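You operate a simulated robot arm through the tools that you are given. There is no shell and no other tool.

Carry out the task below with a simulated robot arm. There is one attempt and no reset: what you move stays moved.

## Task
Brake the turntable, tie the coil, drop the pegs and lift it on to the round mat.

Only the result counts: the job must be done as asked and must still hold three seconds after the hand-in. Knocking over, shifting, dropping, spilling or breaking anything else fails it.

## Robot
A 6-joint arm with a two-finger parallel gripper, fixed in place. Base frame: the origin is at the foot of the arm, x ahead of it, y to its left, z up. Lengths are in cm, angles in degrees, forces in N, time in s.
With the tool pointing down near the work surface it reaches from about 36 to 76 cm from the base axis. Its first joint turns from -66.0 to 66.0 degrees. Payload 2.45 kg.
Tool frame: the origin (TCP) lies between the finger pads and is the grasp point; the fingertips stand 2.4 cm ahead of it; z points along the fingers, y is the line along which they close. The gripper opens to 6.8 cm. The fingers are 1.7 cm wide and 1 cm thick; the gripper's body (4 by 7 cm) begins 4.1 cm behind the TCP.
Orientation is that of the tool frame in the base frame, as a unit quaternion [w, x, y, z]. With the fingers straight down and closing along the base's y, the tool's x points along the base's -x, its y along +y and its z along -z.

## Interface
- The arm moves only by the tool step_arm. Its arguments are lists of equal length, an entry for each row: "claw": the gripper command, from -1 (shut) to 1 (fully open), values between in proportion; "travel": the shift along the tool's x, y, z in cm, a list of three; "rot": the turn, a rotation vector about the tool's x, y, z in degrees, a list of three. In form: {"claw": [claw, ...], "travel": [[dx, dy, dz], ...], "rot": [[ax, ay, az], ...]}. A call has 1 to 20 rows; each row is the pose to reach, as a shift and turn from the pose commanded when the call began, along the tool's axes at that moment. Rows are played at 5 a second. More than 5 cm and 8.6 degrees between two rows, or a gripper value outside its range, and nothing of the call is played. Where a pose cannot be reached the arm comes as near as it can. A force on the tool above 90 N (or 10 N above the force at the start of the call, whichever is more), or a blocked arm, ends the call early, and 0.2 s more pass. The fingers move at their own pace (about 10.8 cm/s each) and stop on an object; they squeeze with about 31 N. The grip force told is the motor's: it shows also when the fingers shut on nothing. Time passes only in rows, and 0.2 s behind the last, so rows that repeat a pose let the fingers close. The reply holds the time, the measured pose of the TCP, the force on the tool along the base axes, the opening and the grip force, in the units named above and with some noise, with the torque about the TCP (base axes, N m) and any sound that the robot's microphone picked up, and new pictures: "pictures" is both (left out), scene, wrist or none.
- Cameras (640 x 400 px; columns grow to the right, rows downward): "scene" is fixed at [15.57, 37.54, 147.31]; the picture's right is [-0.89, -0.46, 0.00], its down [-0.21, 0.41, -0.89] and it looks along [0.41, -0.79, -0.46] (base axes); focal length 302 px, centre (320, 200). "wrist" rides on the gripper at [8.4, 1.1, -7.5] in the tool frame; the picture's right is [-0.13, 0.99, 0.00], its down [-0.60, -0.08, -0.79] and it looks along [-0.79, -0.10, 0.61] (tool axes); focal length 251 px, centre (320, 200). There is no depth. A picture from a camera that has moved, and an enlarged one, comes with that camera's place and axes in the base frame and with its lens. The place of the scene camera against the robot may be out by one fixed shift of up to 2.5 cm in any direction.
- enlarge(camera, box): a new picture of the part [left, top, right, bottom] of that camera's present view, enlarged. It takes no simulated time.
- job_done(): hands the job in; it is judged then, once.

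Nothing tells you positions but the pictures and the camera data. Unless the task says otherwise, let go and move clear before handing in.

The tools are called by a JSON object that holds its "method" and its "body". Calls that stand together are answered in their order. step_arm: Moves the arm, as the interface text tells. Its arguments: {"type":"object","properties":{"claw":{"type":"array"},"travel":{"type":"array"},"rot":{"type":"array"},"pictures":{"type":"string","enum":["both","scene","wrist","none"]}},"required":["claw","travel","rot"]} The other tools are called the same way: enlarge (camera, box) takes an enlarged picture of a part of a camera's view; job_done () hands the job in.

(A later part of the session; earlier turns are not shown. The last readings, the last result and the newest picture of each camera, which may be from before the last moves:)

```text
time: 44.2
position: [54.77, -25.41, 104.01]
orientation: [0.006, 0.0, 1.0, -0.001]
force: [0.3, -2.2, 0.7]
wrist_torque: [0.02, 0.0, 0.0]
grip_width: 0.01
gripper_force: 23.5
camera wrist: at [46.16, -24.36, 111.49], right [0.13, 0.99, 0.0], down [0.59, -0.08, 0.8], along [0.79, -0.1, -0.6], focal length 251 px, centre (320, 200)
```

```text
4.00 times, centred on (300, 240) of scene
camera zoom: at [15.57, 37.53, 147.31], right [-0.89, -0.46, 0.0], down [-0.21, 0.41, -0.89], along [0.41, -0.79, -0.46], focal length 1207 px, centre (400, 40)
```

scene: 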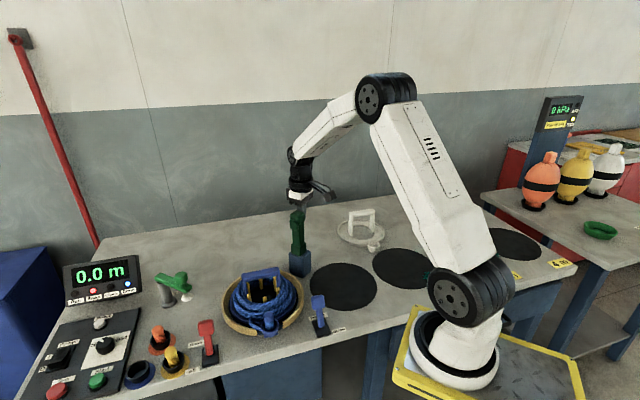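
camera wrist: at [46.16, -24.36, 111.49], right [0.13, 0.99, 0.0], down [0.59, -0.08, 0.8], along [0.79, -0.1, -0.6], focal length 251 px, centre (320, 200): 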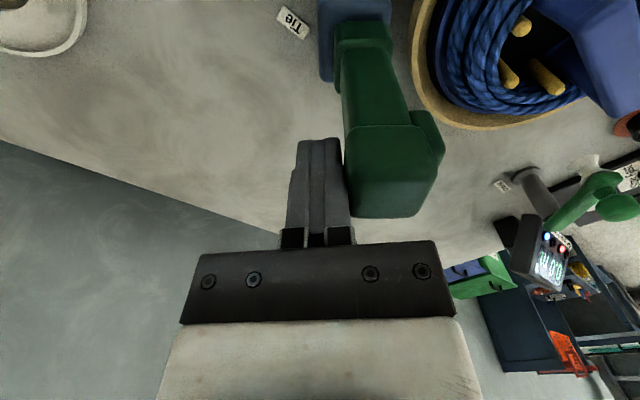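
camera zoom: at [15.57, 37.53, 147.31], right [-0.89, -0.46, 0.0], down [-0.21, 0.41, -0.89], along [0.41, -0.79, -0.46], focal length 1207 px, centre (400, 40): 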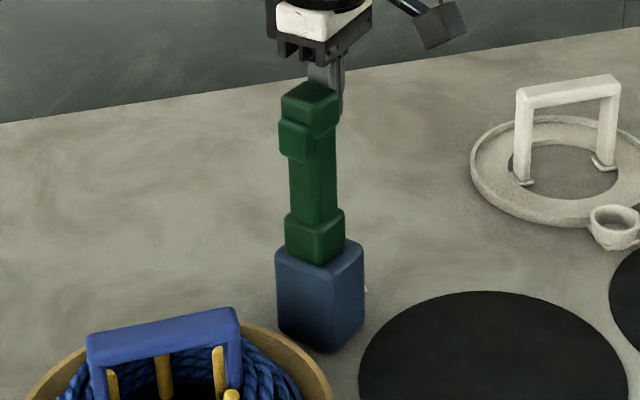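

The arm leans toward the coil with only about 2 N, so it is a light hinged tie arm. I'll keep pushing along its arc to about 45° and check.

{"method": "step_arm", "body": {"claw": [-1, -1, -1, -1, -1, -1], "travel": [[-0.08, 0.8, -0.1], [-0.17, 1.65, -0.2], [-0.25, 2.4, -0.1], [-0.33, 3.13, 0.05], [-0.48, 4.54, 0.6], [-0.61, 5.85, 1.35]], "rot": [[0, 0, 0], [0, 0, 0], [0, 0, 0], [0, 0, 0], [0, 0, 0], [0, 0, 0]]}}

{"method": "enlarge", "body": {"camera": "scene", "box": [220, 200, 340, 310]}}

```text
time: 45.6
position: [55.39, -19.47, 102.81]
orientation: [0.005, -0.001, 1.0, 0.0]
force: [-0.3, -0.2, 0.5]
wrist_torque: [-0.01, 0.0, 0.03]
grip_width: 0.0
gripper_force: 23.6
camera wrist: at [46.76, -18.49, 110.2], right [0.13, 0.99, 0.0], down [0.59, -0.08, 0.8], along [0.79, -0.1, -0.6], focal length 251 px, centre (320, 200)
```

scene: 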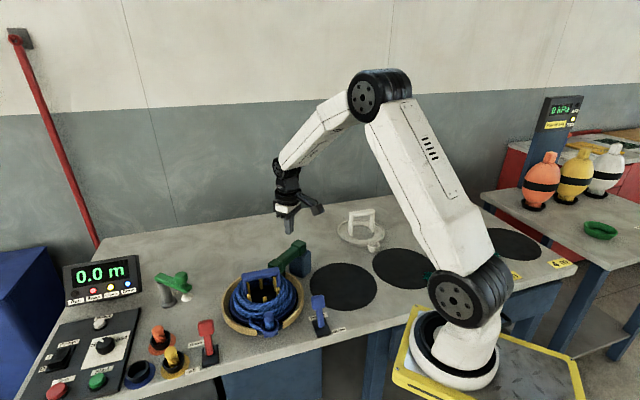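
wrist: 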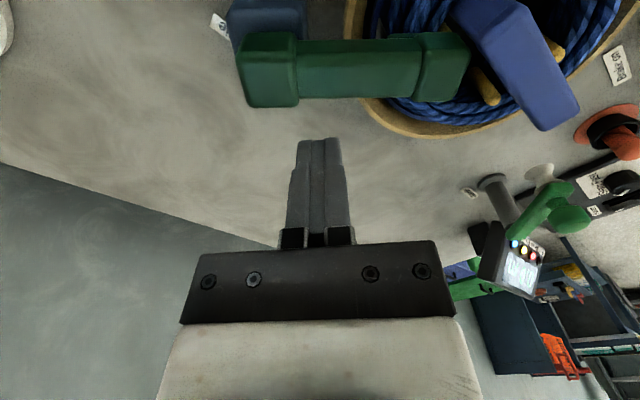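

```text
3.64 times, centred on (280, 255) of scene
camera zoom: at [15.57, 37.54, 147.31], right [-0.89, -0.46, 0.0], down [-0.21, 0.41, -0.89], along [0.41, -0.79, -0.46], focal length 1097 px, centre (466, 0)
```

zoom: 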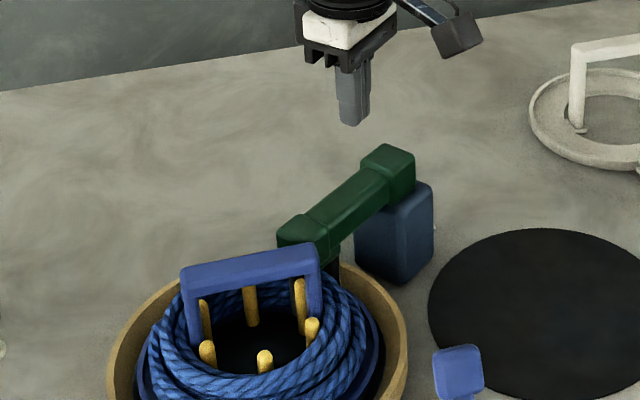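

The tie arm fell over by itself and now lies with its head on the coil. I'll check the display lamps and the coil.

{"method": "enlarge", "body": {"camera": "scene", "box": [60, 250, 150, 310]}}

{"method": "enlarge", "body": {"camera": "scene", "box": [225, 240, 325, 345]}}

{"method": "enlarge", "body": {"camera": "wrist", "box": [210, 0, 640, 150]}}

```text
6.67 times, centred on (105, 280) of scene
camera zoom: at [15.57, 37.54, 147.31], right [-0.89, -0.46, 0.0], down [-0.21, 0.41, -0.89], along [0.41, -0.79, -0.46], focal length 2012 px, centre (1753, -333)
```

zoom: 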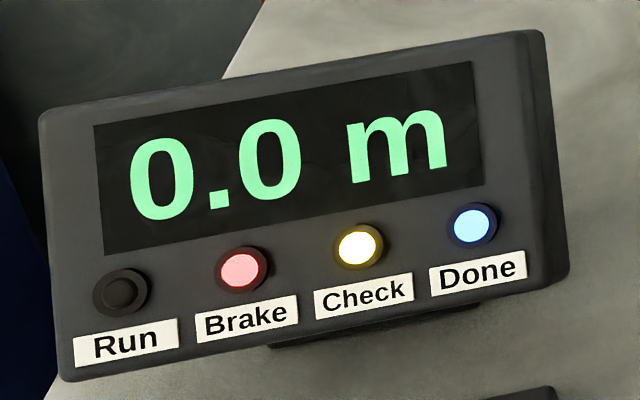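

```text
3.81 times, centred on (275, 292) of scene
camera zoom: at [15.57, 37.54, 147.31], right [-0.89, -0.46, 0.0], down [-0.21, 0.41, -0.89], along [0.41, -0.79, -0.46], focal length 1150 px, centre (491, -152)
```

zoom: 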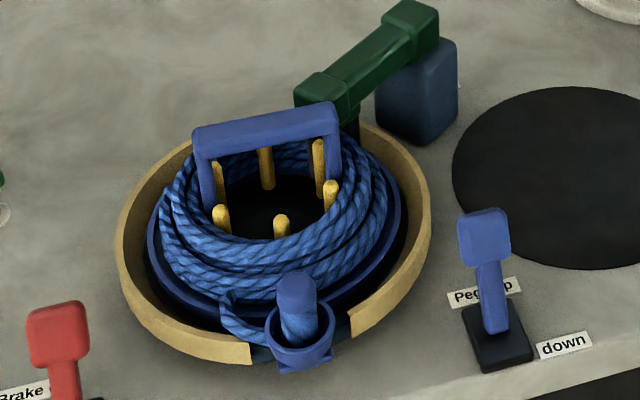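

```text
1.49 times, centred on (425, 75) of wrist
camera zoom: at [46.76, -18.49, 110.2], right [0.13, 0.99, 0.0], down [0.59, -0.08, 0.8], along [0.79, -0.1, -0.6], focal length 374 px, centre (164, 386)
```

zoom: 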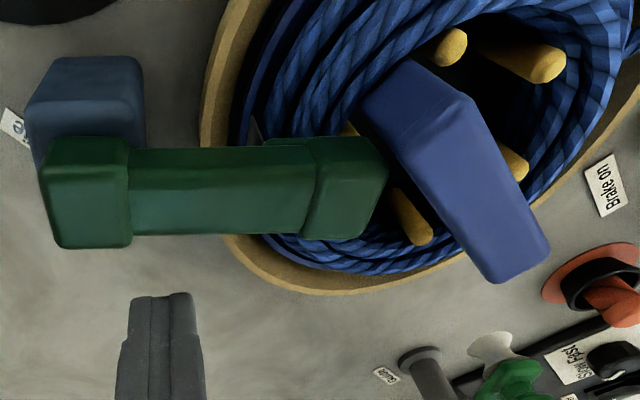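

The Check lamp is lit amber with the arm down. I'll wait a little in place and see whether it changes.

{"method": "step_arm", "body": {"claw": [-1, -1, -1, -1, -1, -1], "travel": [[0, 0, 0], [0, 0, 0], [0, 0, 0], [0, 0, 0], [0, 0, 0], [0, 0, 0]], "rot": [[0, 0, 0], [0, 0, 0], [0, 0, 0], [0, 0, 0], [0, 0, 0], [0, 0, 0]], "pictures": "scene"}}

{"method": "enlarge", "body": {"camera": "scene", "box": [60, 250, 150, 310]}}

{"method": "enlarge", "body": {"camera": "scene", "box": [260, 235, 320, 300]}}

```text
time: 47.0
position: [55.33, -19.64, 102.82]
orientation: [0.005, -0.001, 1.0, 0.0]
force: [0.0, -0.8, 0.7]
wrist_torque: [0.0, -0.01, 0.02]
grip_width: 0.01
gripper_force: 23.7
```

scene: 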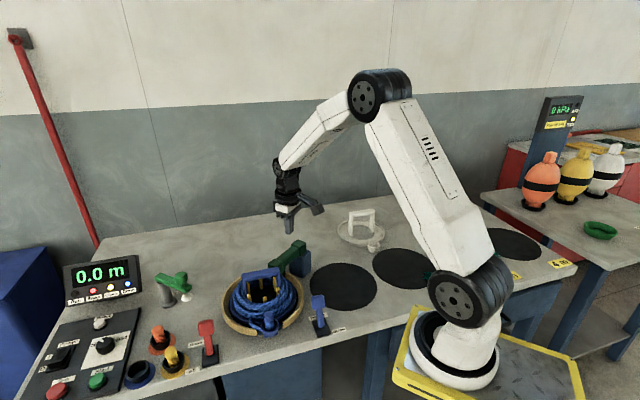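

```text
6.67 times, centred on (105, 280) of scene
camera zoom: at [15.57, 37.54, 147.31], right [-0.89, -0.46, 0.0], down [-0.21, 0.41, -0.89], along [0.41, -0.79, -0.46], focal length 2012 px, centre (1753, -333)
```

zoom: 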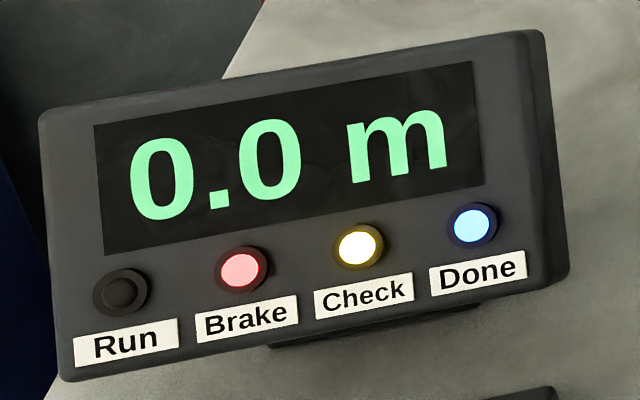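

```text
6.15 times, centred on (290, 268) of scene
camera zoom: at [15.57, 37.54, 147.31], right [-0.89, -0.46, 0.0], down [-0.21, 0.41, -0.89], along [0.41, -0.79, -0.46], focal length 1857 px, centre (505, -215)
```

zoom: 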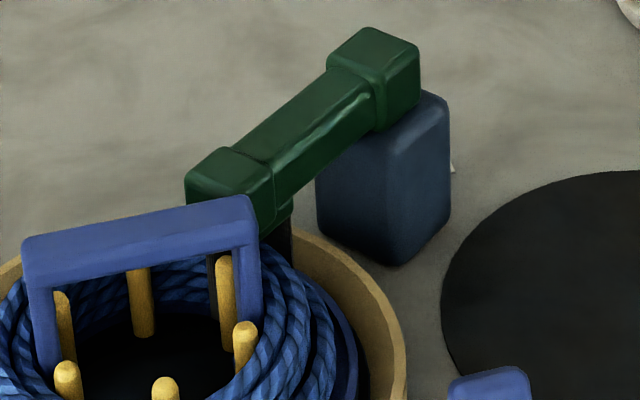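

A dark strap now shows around the rope under the arm's head, so the coil looks tied; the Check lamp seems lit while the arm is down. I'll rise, turn the hand square to the arm, and then raise the tie arm back upright.

{"method": "step_arm", "body": {"claw": [-1, 0, 1], "travel": [[0, 0, -2], [0, 0, -4], [0, 0, -5]], "rot": [[0, 0.3, 0], [0, 0.57, 0], [0, 0.57, 0]], "pictures": "none"}}

{"method": "step_arm", "body": {"claw": [1, 1, 1, 1, 1, 1, 1, 1, 1, 1, 1, 1], "travel": [[0, 0.3, 0], [0, 0.6, 0], [0, 0.9, 0], [0, 1.2, 0], [0, 1.5, 0], [0, 1.8, 0], [0, 2.1, 0], [0, 2.4, 0], [0, 2.7, 0], [0, 3.0, 0], [0, 3.3, 0], [0, 3.6, 0]], "rot": [[0, 0, 8], [0, 0, 16], [0, 0, 24], [0, 0, 32], [0, 0, 40], [0, 0, 48], [0, 0, 56], [0, 0, 64], [0, 0, 72], [0, 0, 80], [0, 0, 88], [0, 0, 96]]}}

{"method": "enlarge", "body": {"camera": "wrist", "box": [220, 0, 440, 200]}}

{"method": "enlarge", "body": {"camera": "scene", "box": [60, 240, 320, 350]}}

```text
time: 47.8
position: [55.19, -19.6, 107.72]
orientation: [0.002, 0.0, 1.0, 0.0]
force: [0.2, 0.4, -0.2]
wrist_torque: [0.01, 0.0, 0.0]
grip_width: 6.8
gripper_force: 0.1
```

```text
time: 50.4
position: [55.23, -16.08, 107.87]
orientation: [0.002, 0.745, 0.667, 0.002]
force: [1.1, 0.2, -0.5]
wrist_torque: [-0.03, 0.0, -0.01]
grip_width: 6.8
gripper_force: 0.1
camera wrist: at [57.2, -7.78, 115.31], right [0.97, -0.23, 0.0], down [-0.15, -0.59, 0.79], along [-0.18, -0.77, -0.61], focal length 251 px, centre (320, 200)
```

scene: 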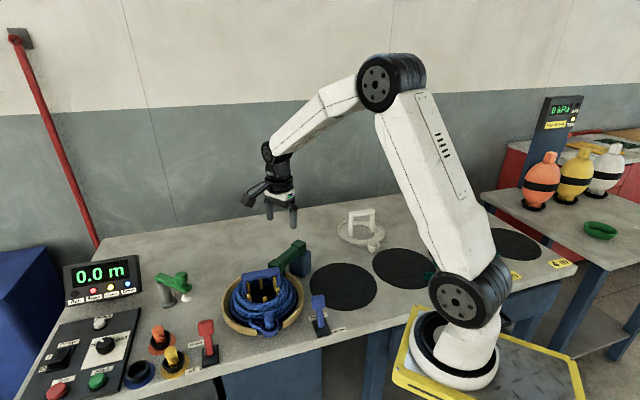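
wrist: 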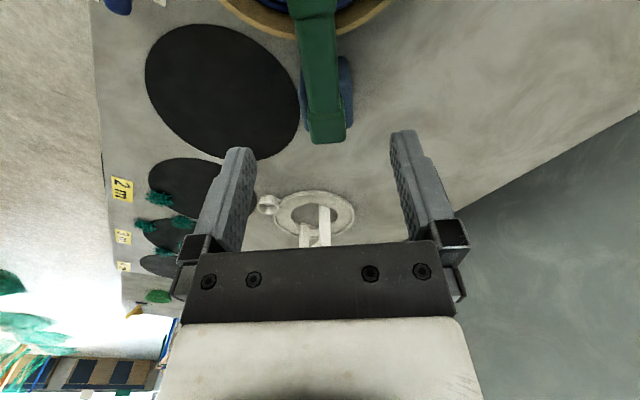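

```text
2.00 times, centred on (330, 100) of wrist
camera zoom: at [57.2, -7.78, 115.31], right [0.97, -0.23, 0.0], down [-0.15, -0.59, 0.79], along [-0.18, -0.77, -0.61], focal length 503 px, centre (300, 400)
```

zoom: 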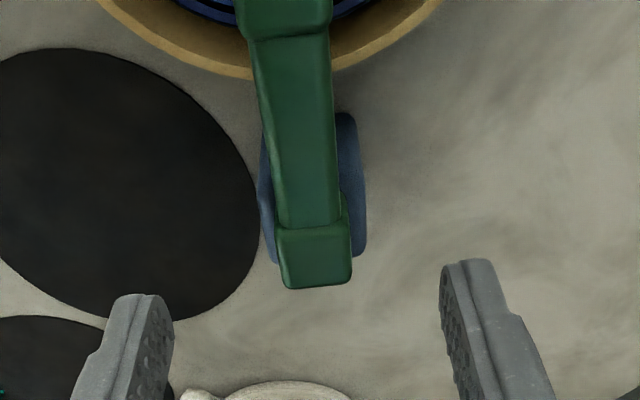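

```text
2.46 times, centred on (190, 295) of scene
camera zoom: at [15.57, 37.54, 147.31], right [-0.89, -0.46, 0.0], down [-0.21, 0.41, -0.89], along [0.41, -0.79, -0.46], focal length 743 px, centre (640, -34)
```

zoom: 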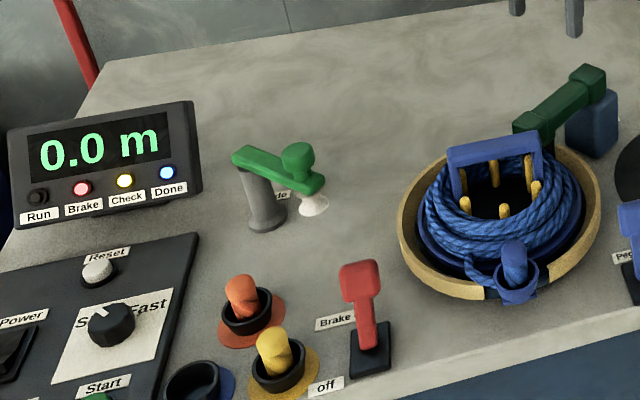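

The hand is square above the tie arm. I'll descend with open fingers straddling its column.

{"method": "step_arm", "body": {"claw": [1, 1, 1, 1, 1], "travel": [[0, 0.05, 4], [0, 0.05, 8], [0, 0.05, 10.5], [0, 0.05, 12], [0, 0.05, 13]], "rot": [[0, 0, 0], [0, 0, 0], [0, 0, 0], [0, 0, 0], [0, 0, 0]]}}

{"method": "enlarge", "body": {"camera": "wrist", "box": [200, 80, 440, 250]}}

{"method": "enlarge", "body": {"camera": "scene", "box": [230, 220, 330, 310]}}

```text
time: 51.6
position: [55.44, -15.98, 94.77]
orientation: [0.001, 0.744, 0.668, 0.002]
force: [0.3, -0.6, 1.0]
wrist_torque: [0.03, -0.02, 0.01]
grip_width: 6.81
gripper_force: 0.0
camera wrist: at [57.27, -7.77, 102.3], right [0.97, -0.23, 0.0], down [-0.14, -0.59, 0.79], along [-0.18, -0.77, -0.61], focal length 251 px, centre (320, 200)
```

scene: 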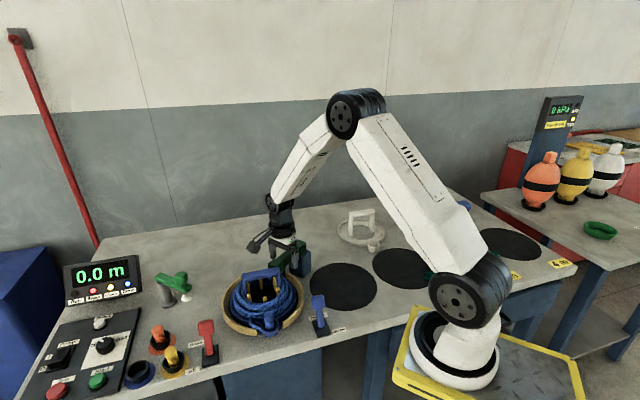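
wrist: 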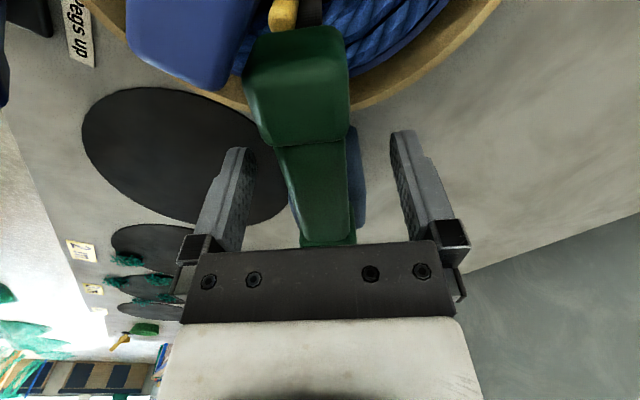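

```text
2.35 times, centred on (320, 165) of wrist
camera zoom: at [57.27, -7.77, 102.3], right [0.97, -0.23, 0.0], down [-0.14, -0.59, 0.79], along [-0.18, -0.77, -0.61], focal length 592 px, centre (320, 282)
```

zoom: 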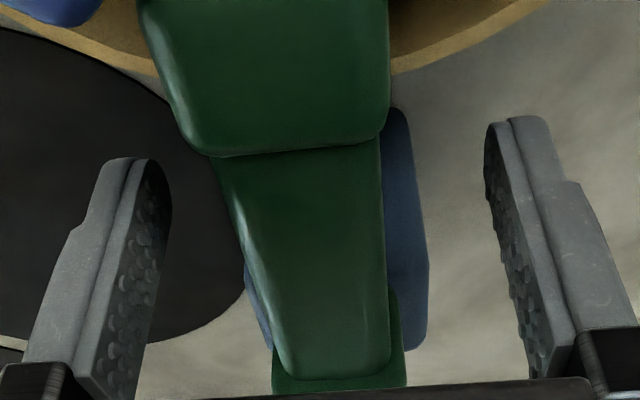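

```text
4.44 times, centred on (280, 265) of scene
camera zoom: at [15.57, 37.54, 147.31], right [-0.89, -0.46, 0.0], down [-0.21, 0.41, -0.89], along [0.41, -0.79, -0.46], focal length 1341 px, centre (498, -89)
```

zoom: 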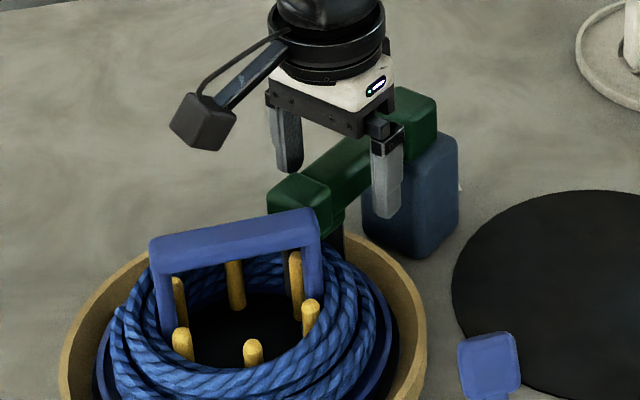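

The column is between the fingers, slightly to the -x side. I'll shift a little and close on it.

{"method": "step_arm", "body": {"claw": [1, 0.3, 0, -0.2, -0.5, -0.5], "travel": [[0, -0.3, 0], [0, -0.3, 0], [0, -0.3, 0], [0, -0.3, 0], [0, -0.3, 0], [0, -0.3, 0]], "rot": [[0, 0, 0], [0, 0, 0], [0, 0, 0], [0, 0, 0], [0, 0, 0], [0, 0, 0]]}}

{"method": "enlarge", "body": {"camera": "wrist", "box": [200, 80, 440, 250]}}

```text
time: 53.0
position: [55.24, -15.9, 94.71]
orientation: [0.002, 0.744, 0.669, 0.001]
force: [10.1, -1.5, -3.3]
wrist_torque: [0.17, -0.23, -0.25]
grip_width: 3.16
gripper_force: 44.7
camera wrist: at [57.05, -7.75, 102.33], right [0.97, -0.23, 0.01], down [-0.15, -0.59, 0.79], along [-0.18, -0.77, -0.61], focal length 251 px, centre (320, 200)
```

scene: 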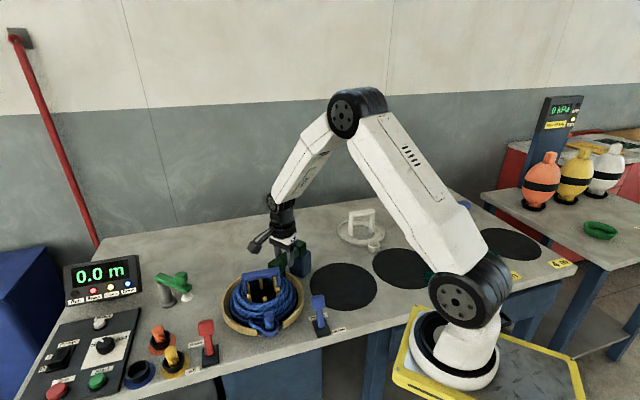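
wrist: 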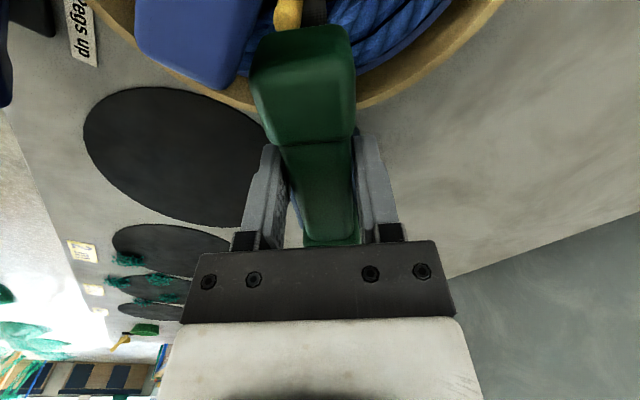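

```text
2.35 times, centred on (320, 165) of wrist
camera zoom: at [57.05, -7.75, 102.33], right [0.97, -0.23, 0.01], down [-0.15, -0.59, 0.79], along [-0.18, -0.77, -0.61], focal length 592 px, centre (320, 282)
```

zoom: 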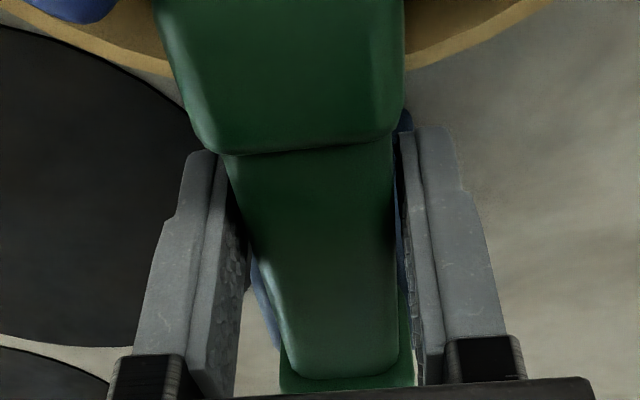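

The fingers caught the edge of the wider head. I'll open a bit, slide toward the pivot and grip the column itself.

{"method": "step_arm", "body": {"claw": [0.3, 0.5, 0.5, 0, -0.3, -0.5, -0.5], "travel": [[0, 0, 0], [0, 0.1, 0], [-1.3, 0.1, 0], [-1.3, 0.1, 0], [-1.3, 0.1, 0], [-1.3, 0.1, 0], [-1.3, 0.1, 0]], "rot": [[0, 0, 0], [0, 0, 0], [0, 0, 0], [0, 0, 0], [0, 0, 0], [0, 0, 0], [0, 0, 0]]}}

{"method": "enlarge", "body": {"camera": "wrist", "box": [200, 80, 440, 250]}}

```text
time: 54.6
position: [54.98, -17.22, 94.81]
orientation: [0.0, 0.743, 0.669, 0.0]
force: [2.8, 0.1, -2.6]
wrist_torque: [0.1, -0.04, -0.19]
grip_width: 3.18
gripper_force: 44.5
camera wrist: at [56.93, -9.02, 102.28], right [0.97, -0.23, 0.0], down [-0.14, -0.59, 0.79], along [-0.18, -0.77, -0.61], focal length 251 px, centre (320, 200)
```

scene: 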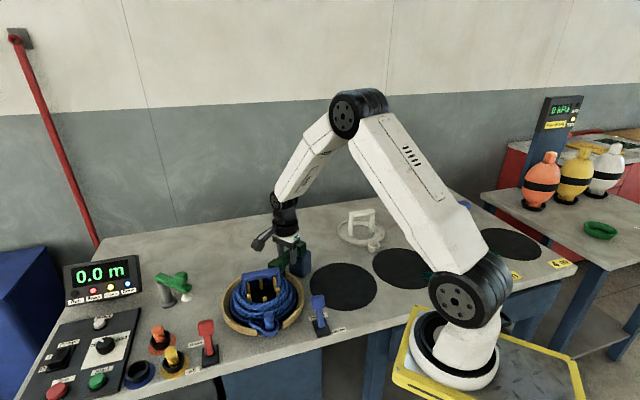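
wrist: 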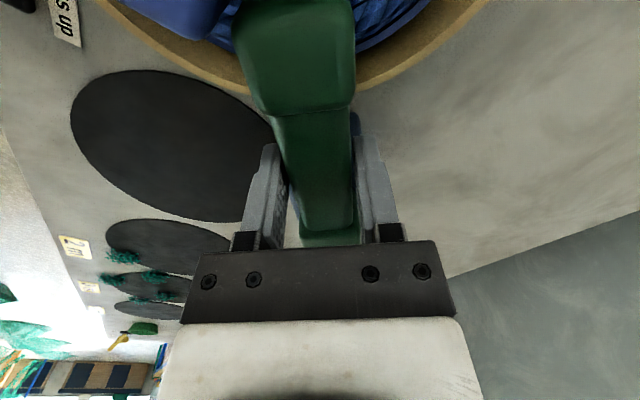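

```text
2.35 times, centred on (320, 165) of wrist
camera zoom: at [56.93, -9.02, 102.28], right [0.97, -0.23, 0.0], down [-0.14, -0.59, 0.79], along [-0.18, -0.77, -0.61], focal length 592 px, centre (320, 282)
```

zoom: 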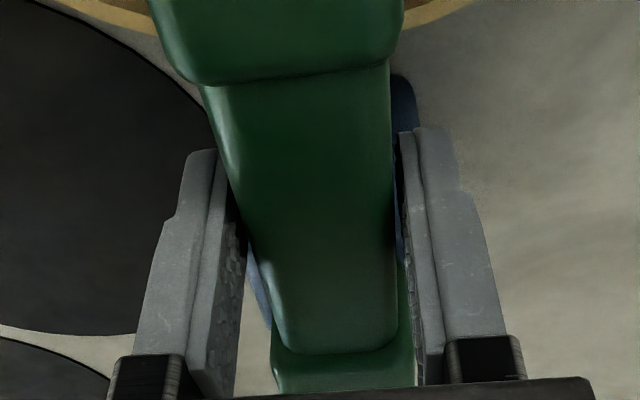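

The arm's column is held firmly and squarely. I'll start swinging it up about its foot, first by 24°, and check the forces.

{"method": "step_arm", "body": {"claw": [-0.5, -0.5, -0.5, -0.5], "travel": [[-0.13, 0, -0.43], [-0.28, 0, -0.86], [-0.68, 0, -1.68], [-1.2, 0, -2.42]], "rot": [[0, 4, 0], [0, 8, 0], [0, 16, 0], [0, 24, 0]]}}

{"method": "enlarge", "body": {"camera": "scene", "box": [230, 200, 330, 300]}}

```text
time: 55.6
position: [54.97, -18.38, 96.96]
orientation: [-0.141, 0.726, 0.655, 0.156]
force: [10.8, 17.7, -15.6]
wrist_torque: [1.26, -0.13, -0.18]
grip_width: 3.17
gripper_force: 44.1
camera wrist: at [56.43, -13.87, 107.38], right [0.97, -0.22, -0.05], down [-0.17, -0.86, 0.47], along [-0.15, -0.45, -0.88], focal length 251 px, centre (320, 200)
```

scene: 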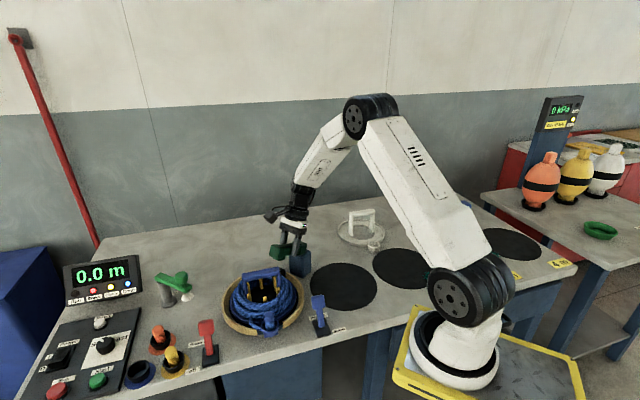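
wrist: 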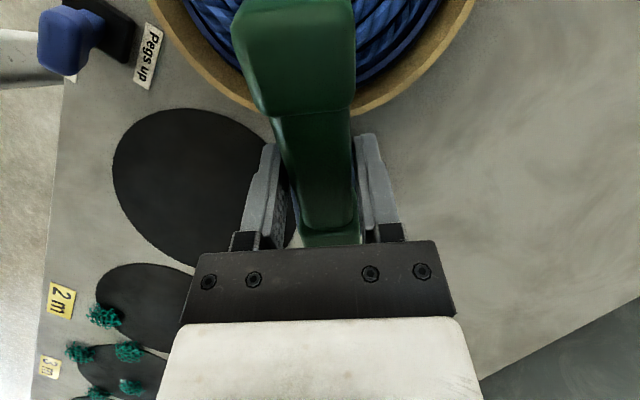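

```text
4.00 times, centred on (280, 250) of scene
camera zoom: at [15.63, 37.58, 147.29], right [-0.89, -0.46, 0.0], down [-0.21, 0.41, -0.89], along [0.41, -0.79, -0.46], focal length 1207 px, centre (480, 0)
```

zoom: 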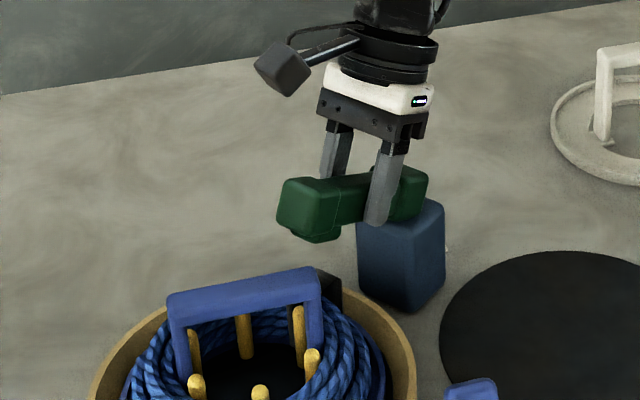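

The arm follows up smoothly, and a black strap stays visible on the rope, so the tie is made. I'll continue raising it.

{"method": "step_arm", "body": {"claw": [-0.5, -0.5, -0.5, -0.5], "travel": [[-0.05, 0, -0.43], [-0.2, 0, -0.86], [-0.58, 0, -1.68], [-1.1, 0, -2.42]], "rot": [[0, 4, 0], [0, 8, 0], [0, 16, 0], [0, 24, 0]]}}

{"method": "enlarge", "body": {"camera": "scene", "box": [230, 200, 330, 300]}}

```text
time: 56.6
position: [54.79, -20.37, 98.83]
orientation: [-0.273, 0.678, 0.612, 0.303]
force: [8.7, 12.4, -18.9]
wrist_torque: [1.09, 0.0, -0.15]
grip_width: 3.18
gripper_force: 44.4
camera wrist: at [55.72, -20.53, 110.12], right [0.98, -0.19, -0.1], down [-0.18, -0.98, 0.08], along [-0.11, -0.06, -0.99], focal length 251 px, centre (320, 200)
```

scene: 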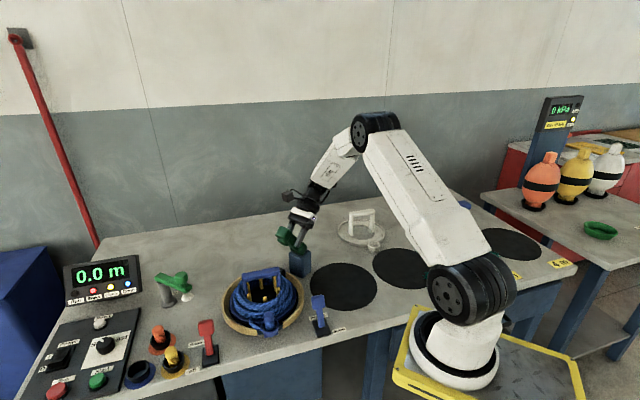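
wrist: 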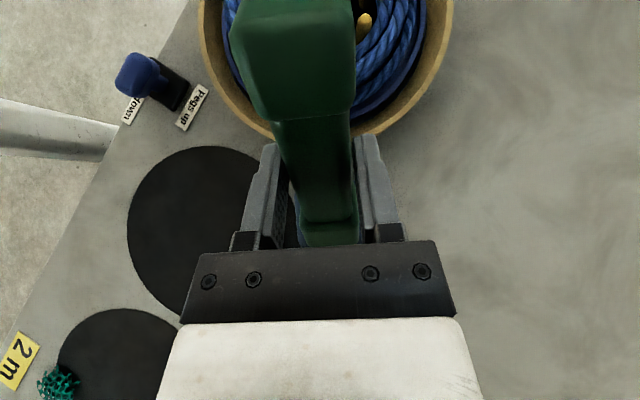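

```text
4.00 times, centred on (280, 250) of scene
camera zoom: at [15.63, 37.56, 147.29], right [-0.89, -0.46, 0.0], down [-0.21, 0.41, -0.89], along [0.41, -0.79, -0.46], focal length 1207 px, centre (480, 0)
```

zoom: 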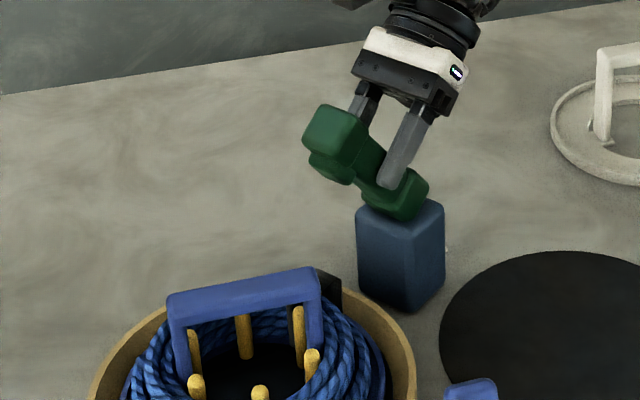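

The arm is at about 48° and moving well. I'll continue.

{"method": "step_arm", "body": {"claw": [-0.5, -0.5, -0.5, -0.5], "travel": [[-0.05, 0, -0.43], [-0.2, 0, -0.86], [-0.58, 0, -1.68], [-1.1, 0, -2.42]], "rot": [[0, 4, 0], [0, 8, 0], [0, 16, 0], [0, 24, 0]]}}

{"method": "enlarge", "body": {"camera": "scene", "box": [230, 190, 350, 300]}}

```text
time: 57.6
position: [54.45, -23.0, 99.37]
orientation: [-0.392, 0.603, 0.541, 0.436]
force: [3.8, 5.1, -35.1]
wrist_torque: [0.29, -0.05, 0.0]
grip_width: 3.17
gripper_force: 44.6
camera wrist: at [54.97, -27.57, 109.77], right [0.98, -0.15, -0.12], down [-0.18, -0.93, -0.33], along [-0.07, 0.34, -0.94], focal length 251 px, centre (320, 200)
```

scene: 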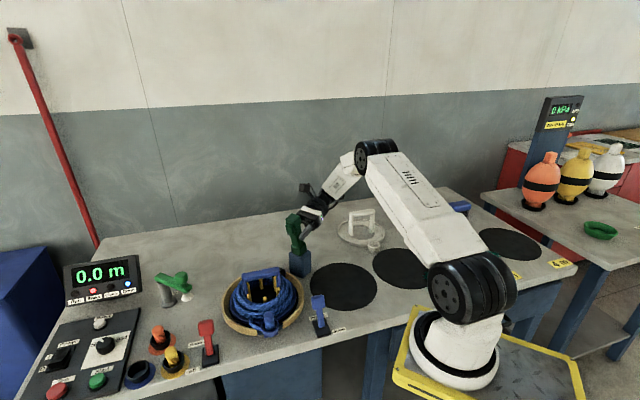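
wrist: 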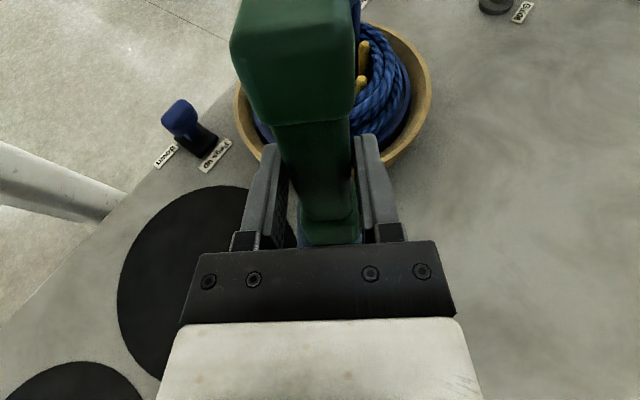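

```text
3.64 times, centred on (290, 245) of scene
camera zoom: at [15.65, 37.53, 147.3], right [-0.89, -0.46, 0.0], down [-0.21, 0.41, -0.89], along [0.41, -0.79, -0.46], focal length 1097 px, centre (429, 36)
```

zoom: 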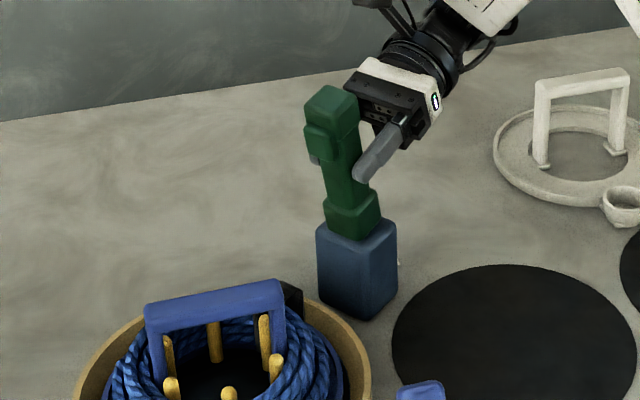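

The arm is at about 72°, with some pull along it, so I'll ease toward the pivot while finishing the last 18°.

{"method": "step_arm", "body": {"claw": [-0.5, -0.5, -0.5, -0.5], "travel": [[-0.4, 0, -0.65], [-0.77, 0, -1.27], [-1.1, 0, -1.87], [-1.1, 0, -1.87]], "rot": [[0, 6, 0], [0, 12, 0], [0, 18, 0], [0, 18, 0]]}}

{"method": "enlarge", "body": {"camera": "scene", "box": [230, 190, 350, 300]}}

{"method": "enlarge", "body": {"camera": "scene", "box": [60, 250, 150, 310]}}

```text
time: 58.6
position: [53.88, -22.79, 99.22]
orientation: [-0.464, 0.528, 0.475, 0.529]
force: [31.5, -6.2, 13.3]
wrist_torque: [-0.02, -0.02, -0.4]
grip_width: 4.24
gripper_force: 16.2
out of reach, approached as far as the arm can: row 3, 4
camera wrist: at [53.94, -30.32, 107.79], right [0.99, -0.12, -0.12], down [-0.16, -0.78, -0.6], along [-0.02, 0.61, -0.79], focal length 251 px, centre (320, 200)
```

scene: 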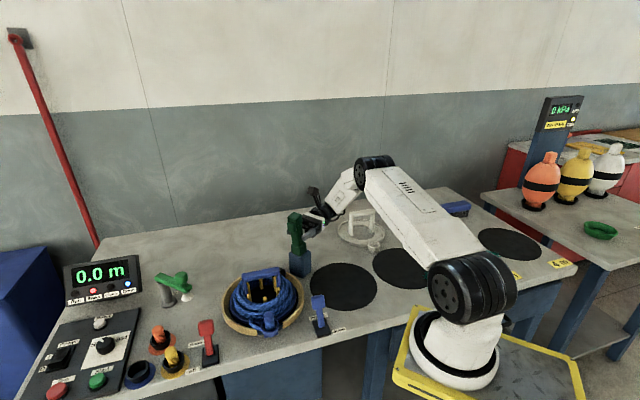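
wrist: 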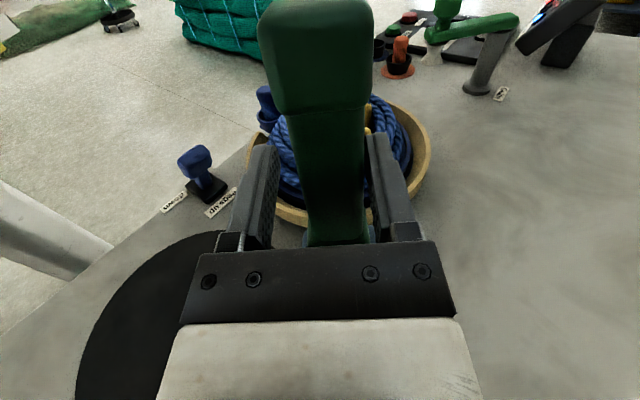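

```text
3.64 times, centred on (290, 245) of scene
camera zoom: at [15.64, 37.53, 147.3], right [-0.89, -0.46, 0.0], down [-0.21, 0.41, -0.89], along [0.41, -0.79, -0.46], focal length 1097 px, centre (429, 36)
```

zoom: 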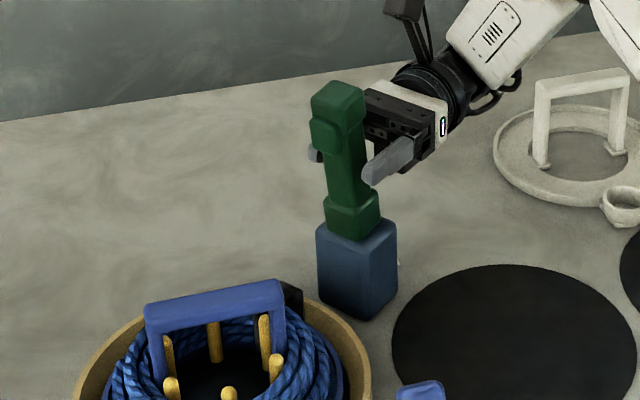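

```text
6.67 times, centred on (105, 280) of scene
camera zoom: at [15.64, 37.53, 147.3], right [-0.89, -0.46, 0.0], down [-0.21, 0.41, -0.89], along [0.41, -0.79, -0.46], focal length 2012 px, centre (1753, -333)
```

zoom: 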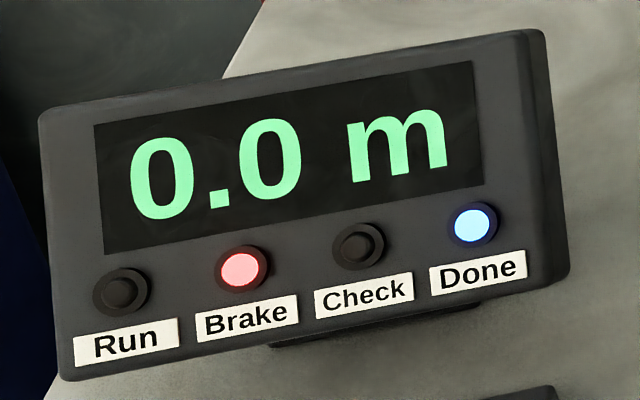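

The arm is nearly upright, but my hand reached its limit in that horizontal pose and is pressing sideways. I'll reduce the tilt to about 65° and bring the arm the last bit to upright.

{"method": "step_arm", "body": {"claw": [-0.5, -0.5, -0.5, -0.5, -0.5], "travel": [[0.02, 0.2, -0.1], [0.05, 0.4, -0.3], [0.08, 0.6, -0.5], [0.1, 0.6, -0.7], [0.1, 0.6, -0.85]], "rot": [[0, -6, 0], [0, -12, 0], [0, -18, 0], [0, -24, 0], [0, -25, 0]]}}

{"method": "enlarge", "body": {"camera": "scene", "box": [230, 190, 350, 300]}}

```text
time: 59.8
position: [54.37, -23.61, 99.15]
orientation: [-0.358, 0.627, 0.565, 0.4]
force: [21.0, 1.2, 2.7]
wrist_torque: [0.31, -0.15, -0.2]
grip_width: 3.4
gripper_force: 10.8
camera wrist: at [54.87, -26.99, 109.91], right [0.98, -0.16, -0.11], down [-0.18, -0.96, -0.21], along [-0.07, 0.23, -0.97], focal length 251 px, centre (320, 200)
```

scene: 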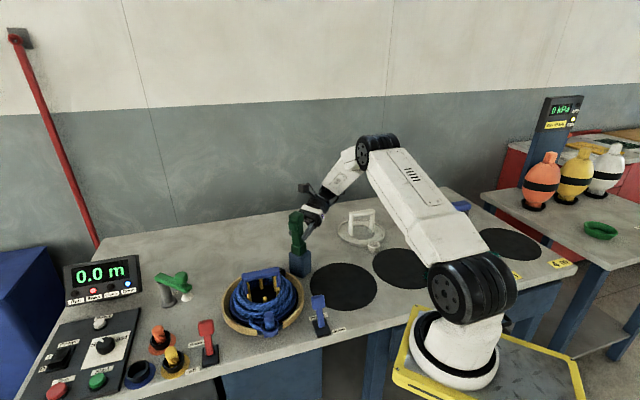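
wrist: 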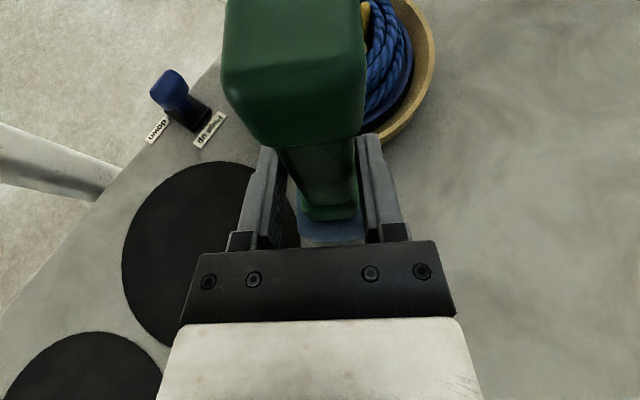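

```text
3.64 times, centred on (290, 245) of scene
camera zoom: at [15.63, 37.54, 147.3], right [-0.89, -0.46, 0.0], down [-0.21, 0.41, -0.89], along [0.41, -0.79, -0.46], focal length 1097 px, centre (429, 36)
```

zoom: 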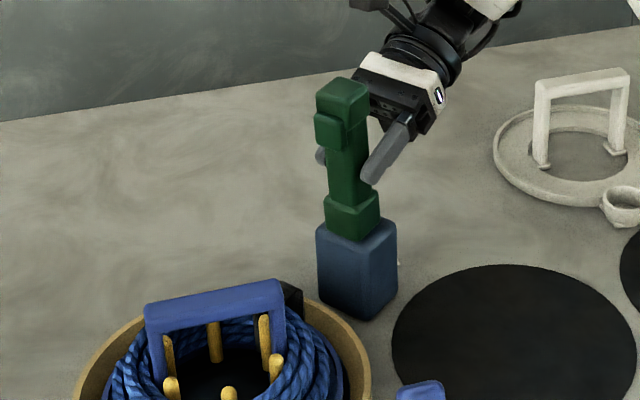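

Almost upright. I'll move it another 0.8 cm back and ease the side load.

{"method": "step_arm", "body": {"claw": [-0.5, -0.5, -0.5, -0.5], "travel": [[-0.1, 0.14, -0.2], [-0.2, 0.28, -0.45], [-0.33, 0.28, -0.7], [-0.33, 0.28, -0.7]], "rot": [[0, 0, 0], [0, 0, 0], [0, 0, 0], [0, 0, 0]]}}

{"method": "enlarge", "body": {"camera": "scene", "box": [230, 190, 350, 300]}}

```text
time: 60.8
position: [54.33, -24.23, 98.9]
orientation: [-0.362, 0.625, 0.565, 0.399]
force: [2.0, 22.7, 3.7]
wrist_torque: [1.35, -0.13, 0.01]
grip_width: 3.18
gripper_force: 44.8
camera wrist: at [54.98, -27.68, 109.82], right [0.98, -0.15, -0.12], down [-0.18, -0.96, -0.22], along [-0.08, 0.23, -0.97], focal length 251 px, centre (320, 200)
```

scene: 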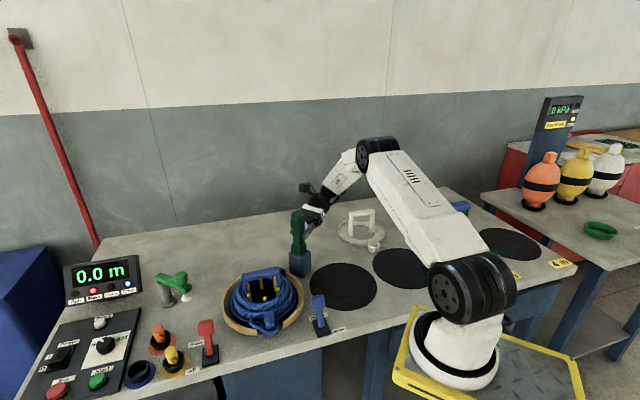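
wrist: 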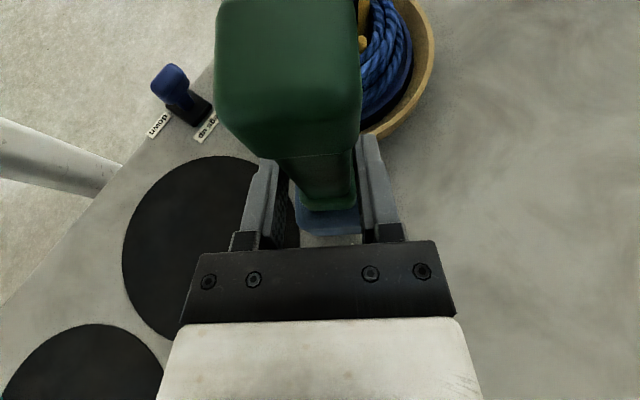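

```text
3.64 times, centred on (290, 245) of scene
camera zoom: at [15.57, 37.6, 147.29], right [-0.89, -0.46, 0.0], down [-0.21, 0.41, -0.89], along [0.41, -0.79, -0.46], focal length 1097 px, centre (429, 36)
```

zoom: 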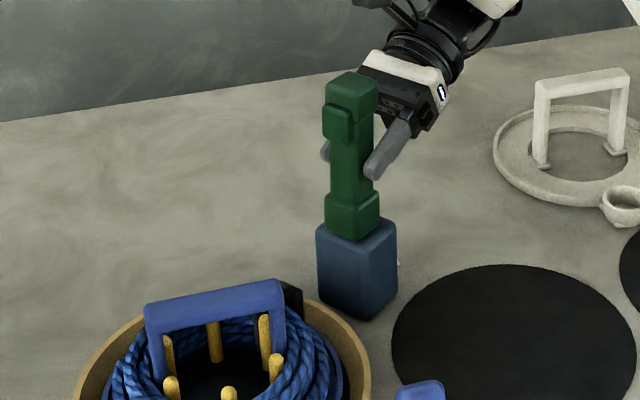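

The tie arm is upright against its stop. I'll open the fingers and draw back along the tool axis.

{"method": "step_arm", "body": {"claw": [0, 1, 1, 1, 1, 1], "travel": [[0, 0, 0], [0, 0, 0], [0, 0, -2], [0, 0, -5], [0, 0, -8], [0, 0, -11]], "rot": [[0, 0, 0], [0, 0, 0], [0, 0, 0], [0, 0, 0], [0, 0, 0], [0, 0, 0]]}}

{"method": "enlarge", "body": {"camera": "scene", "box": [50, 190, 350, 370]}}

{"method": "enlarge", "body": {"camera": "scene", "box": [220, 190, 340, 340]}}

```text
time: 62.2
position: [53.04, -33.82, 103.66]
orientation: [-0.358, 0.627, 0.565, 0.4]
force: [-1.6, 0.9, 0.1]
wrist_torque: [0.03, 0.03, -0.02]
grip_width: 6.78
gripper_force: 0.0
out of reach, approached as far as the arm can: row 6
camera wrist: at [53.7, -37.22, 114.45], right [0.98, -0.16, -0.11], down [-0.18, -0.96, -0.21], along [-0.07, 0.23, -0.97], focal length 251 px, centre (320, 200)
```

scene: 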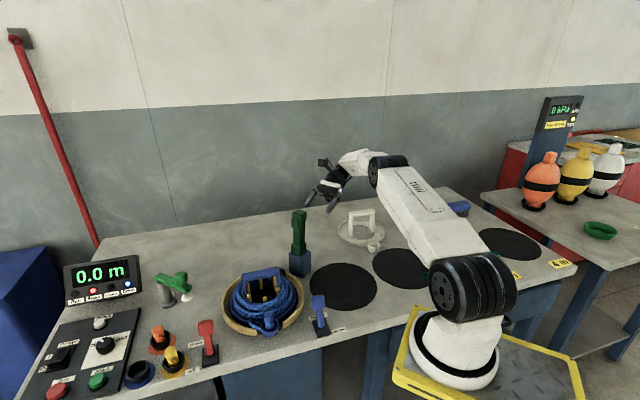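
wrist: 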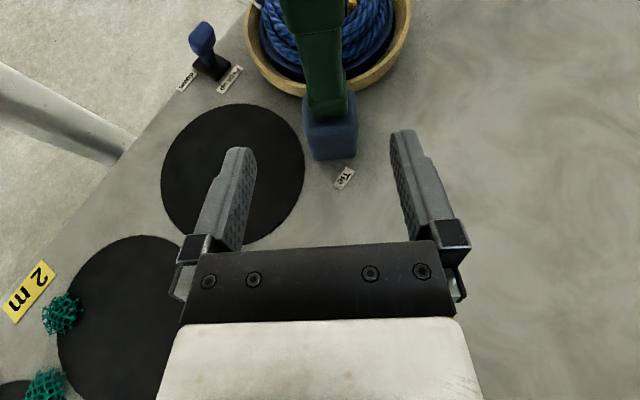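

```text
2.13 times, centred on (200, 280) of scene
camera zoom: at [15.57, 37.54, 147.31], right [-0.89, -0.46, 0.0], down [-0.21, 0.41, -0.89], along [0.41, -0.79, -0.46], focal length 644 px, centre (576, 29)
```

zoom: 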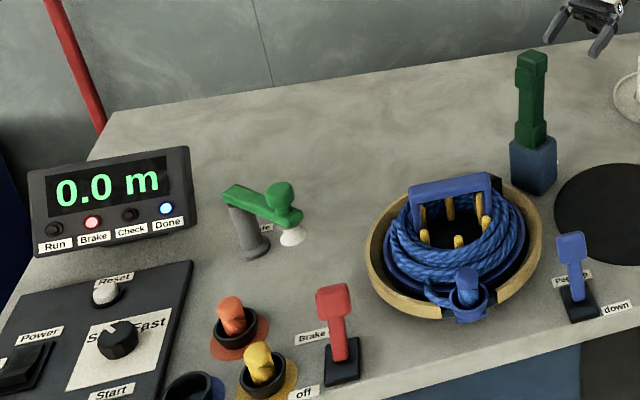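

```text
2.67 times, centred on (280, 265) of scene
camera zoom: at [15.57, 37.54, 147.31], right [-0.89, -0.46, 0.0], down [-0.21, 0.41, -0.89], along [0.41, -0.79, -0.46], focal length 805 px, centre (427, 27)
```

zoom: 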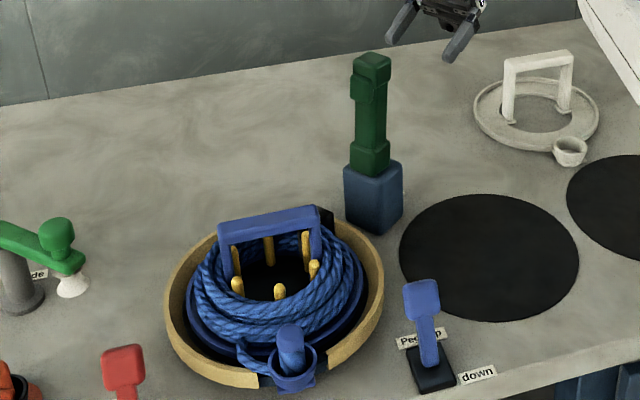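

The tie arm stands upright, the Check lamp is off, and the strap is on the coil. Next is the blue peg lever, leaning back toward "Pegs up" with its knob near (41.5, -9.6, 92). I'll level the hand and move there.

{"method": "step_arm", "body": {"claw": [1, 1, 1, 1, 1, 0, -1, -1, -1], "travel": [[1, -0.6, -0.4], [2.1, -1.1, -0.8], [3.1, -1.7, -1.3], [4.1, -2.3, -1.7], [5.1, -2.8, -2.1], [6.2, -3.4, -2.5], [7.2, -3.9, -2.9], [8.2, -4.5, -3.4], [9.26, -5.07, -3.78]], "rot": [[0, -7.2, 0], [0, -14.4, 0], [0, -21.7, 0], [0, -28.9, 0], [0, -36.1, 0], [0, -43.3, 0], [0, -50.5, 0], [0, -57.8, 0], [0, -65, 0]], "pictures": "none"}}

{"method": "step_arm", "body": {"claw": [-1, -1, -1, -1, -1, -1, -1], "travel": [[2.9, -0.9, 0.3], [5.8, -1.8, 0.6], [8.7, -2.6, 1.2], [11.5, -3.5, 2.2], [14.4, -4.4, 3.3], [17.3, -5.3, 4.5], [20.1, -6.14, 5.7]], "rot": [[0, 0, -7.3], [0, 0, -14.6], [0, 0, -21.9], [0, 0, -29.2], [0, 0, -36.5], [0, 0, -43.8], [0, 0, -51]]}}

```text
time: 64.2
position: [47.9, -32.85, 113.59]
orientation: [0.001, 0.743, 0.669, -0.001]
force: [-0.3, -0.2, 0.1]
wrist_torque: [0.04, 0.0, 0.02]
grip_width: 0.02
gripper_force: 23.6
```

```text
time: 65.8
position: [44.02, -12.09, 107.79]
orientation: [0.001, 0.383, 0.924, 0.001]
force: [-0.6, -0.2, 0.0]
wrist_torque: [-0.02, 0.02, 0.01]
grip_width: 0.02
gripper_force: 23.4
camera wrist: at [38.77, -5.45, 115.28], right [0.79, 0.61, 0.0], down [0.37, -0.48, 0.79], along [0.49, -0.63, -0.61], focal length 251 px, centre (320, 200)
```

scene: 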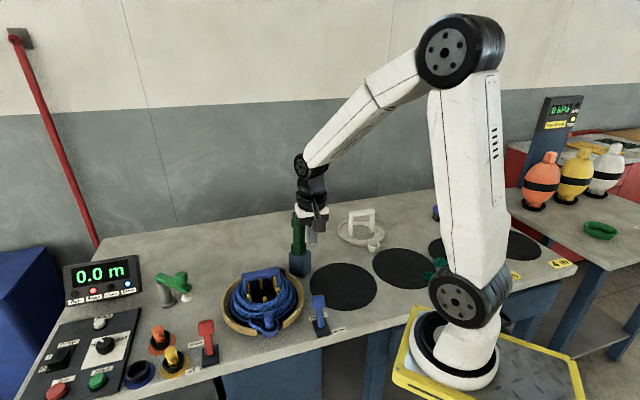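
wrist: 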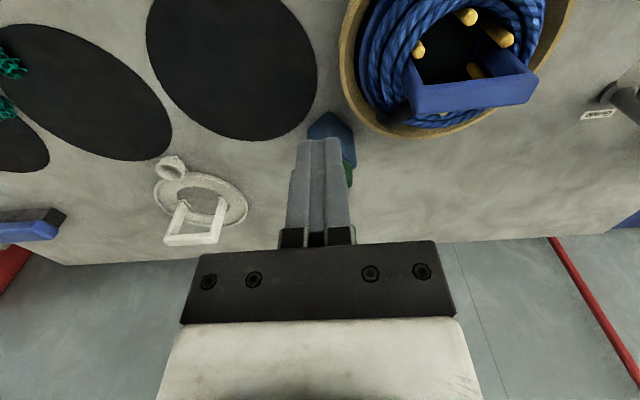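

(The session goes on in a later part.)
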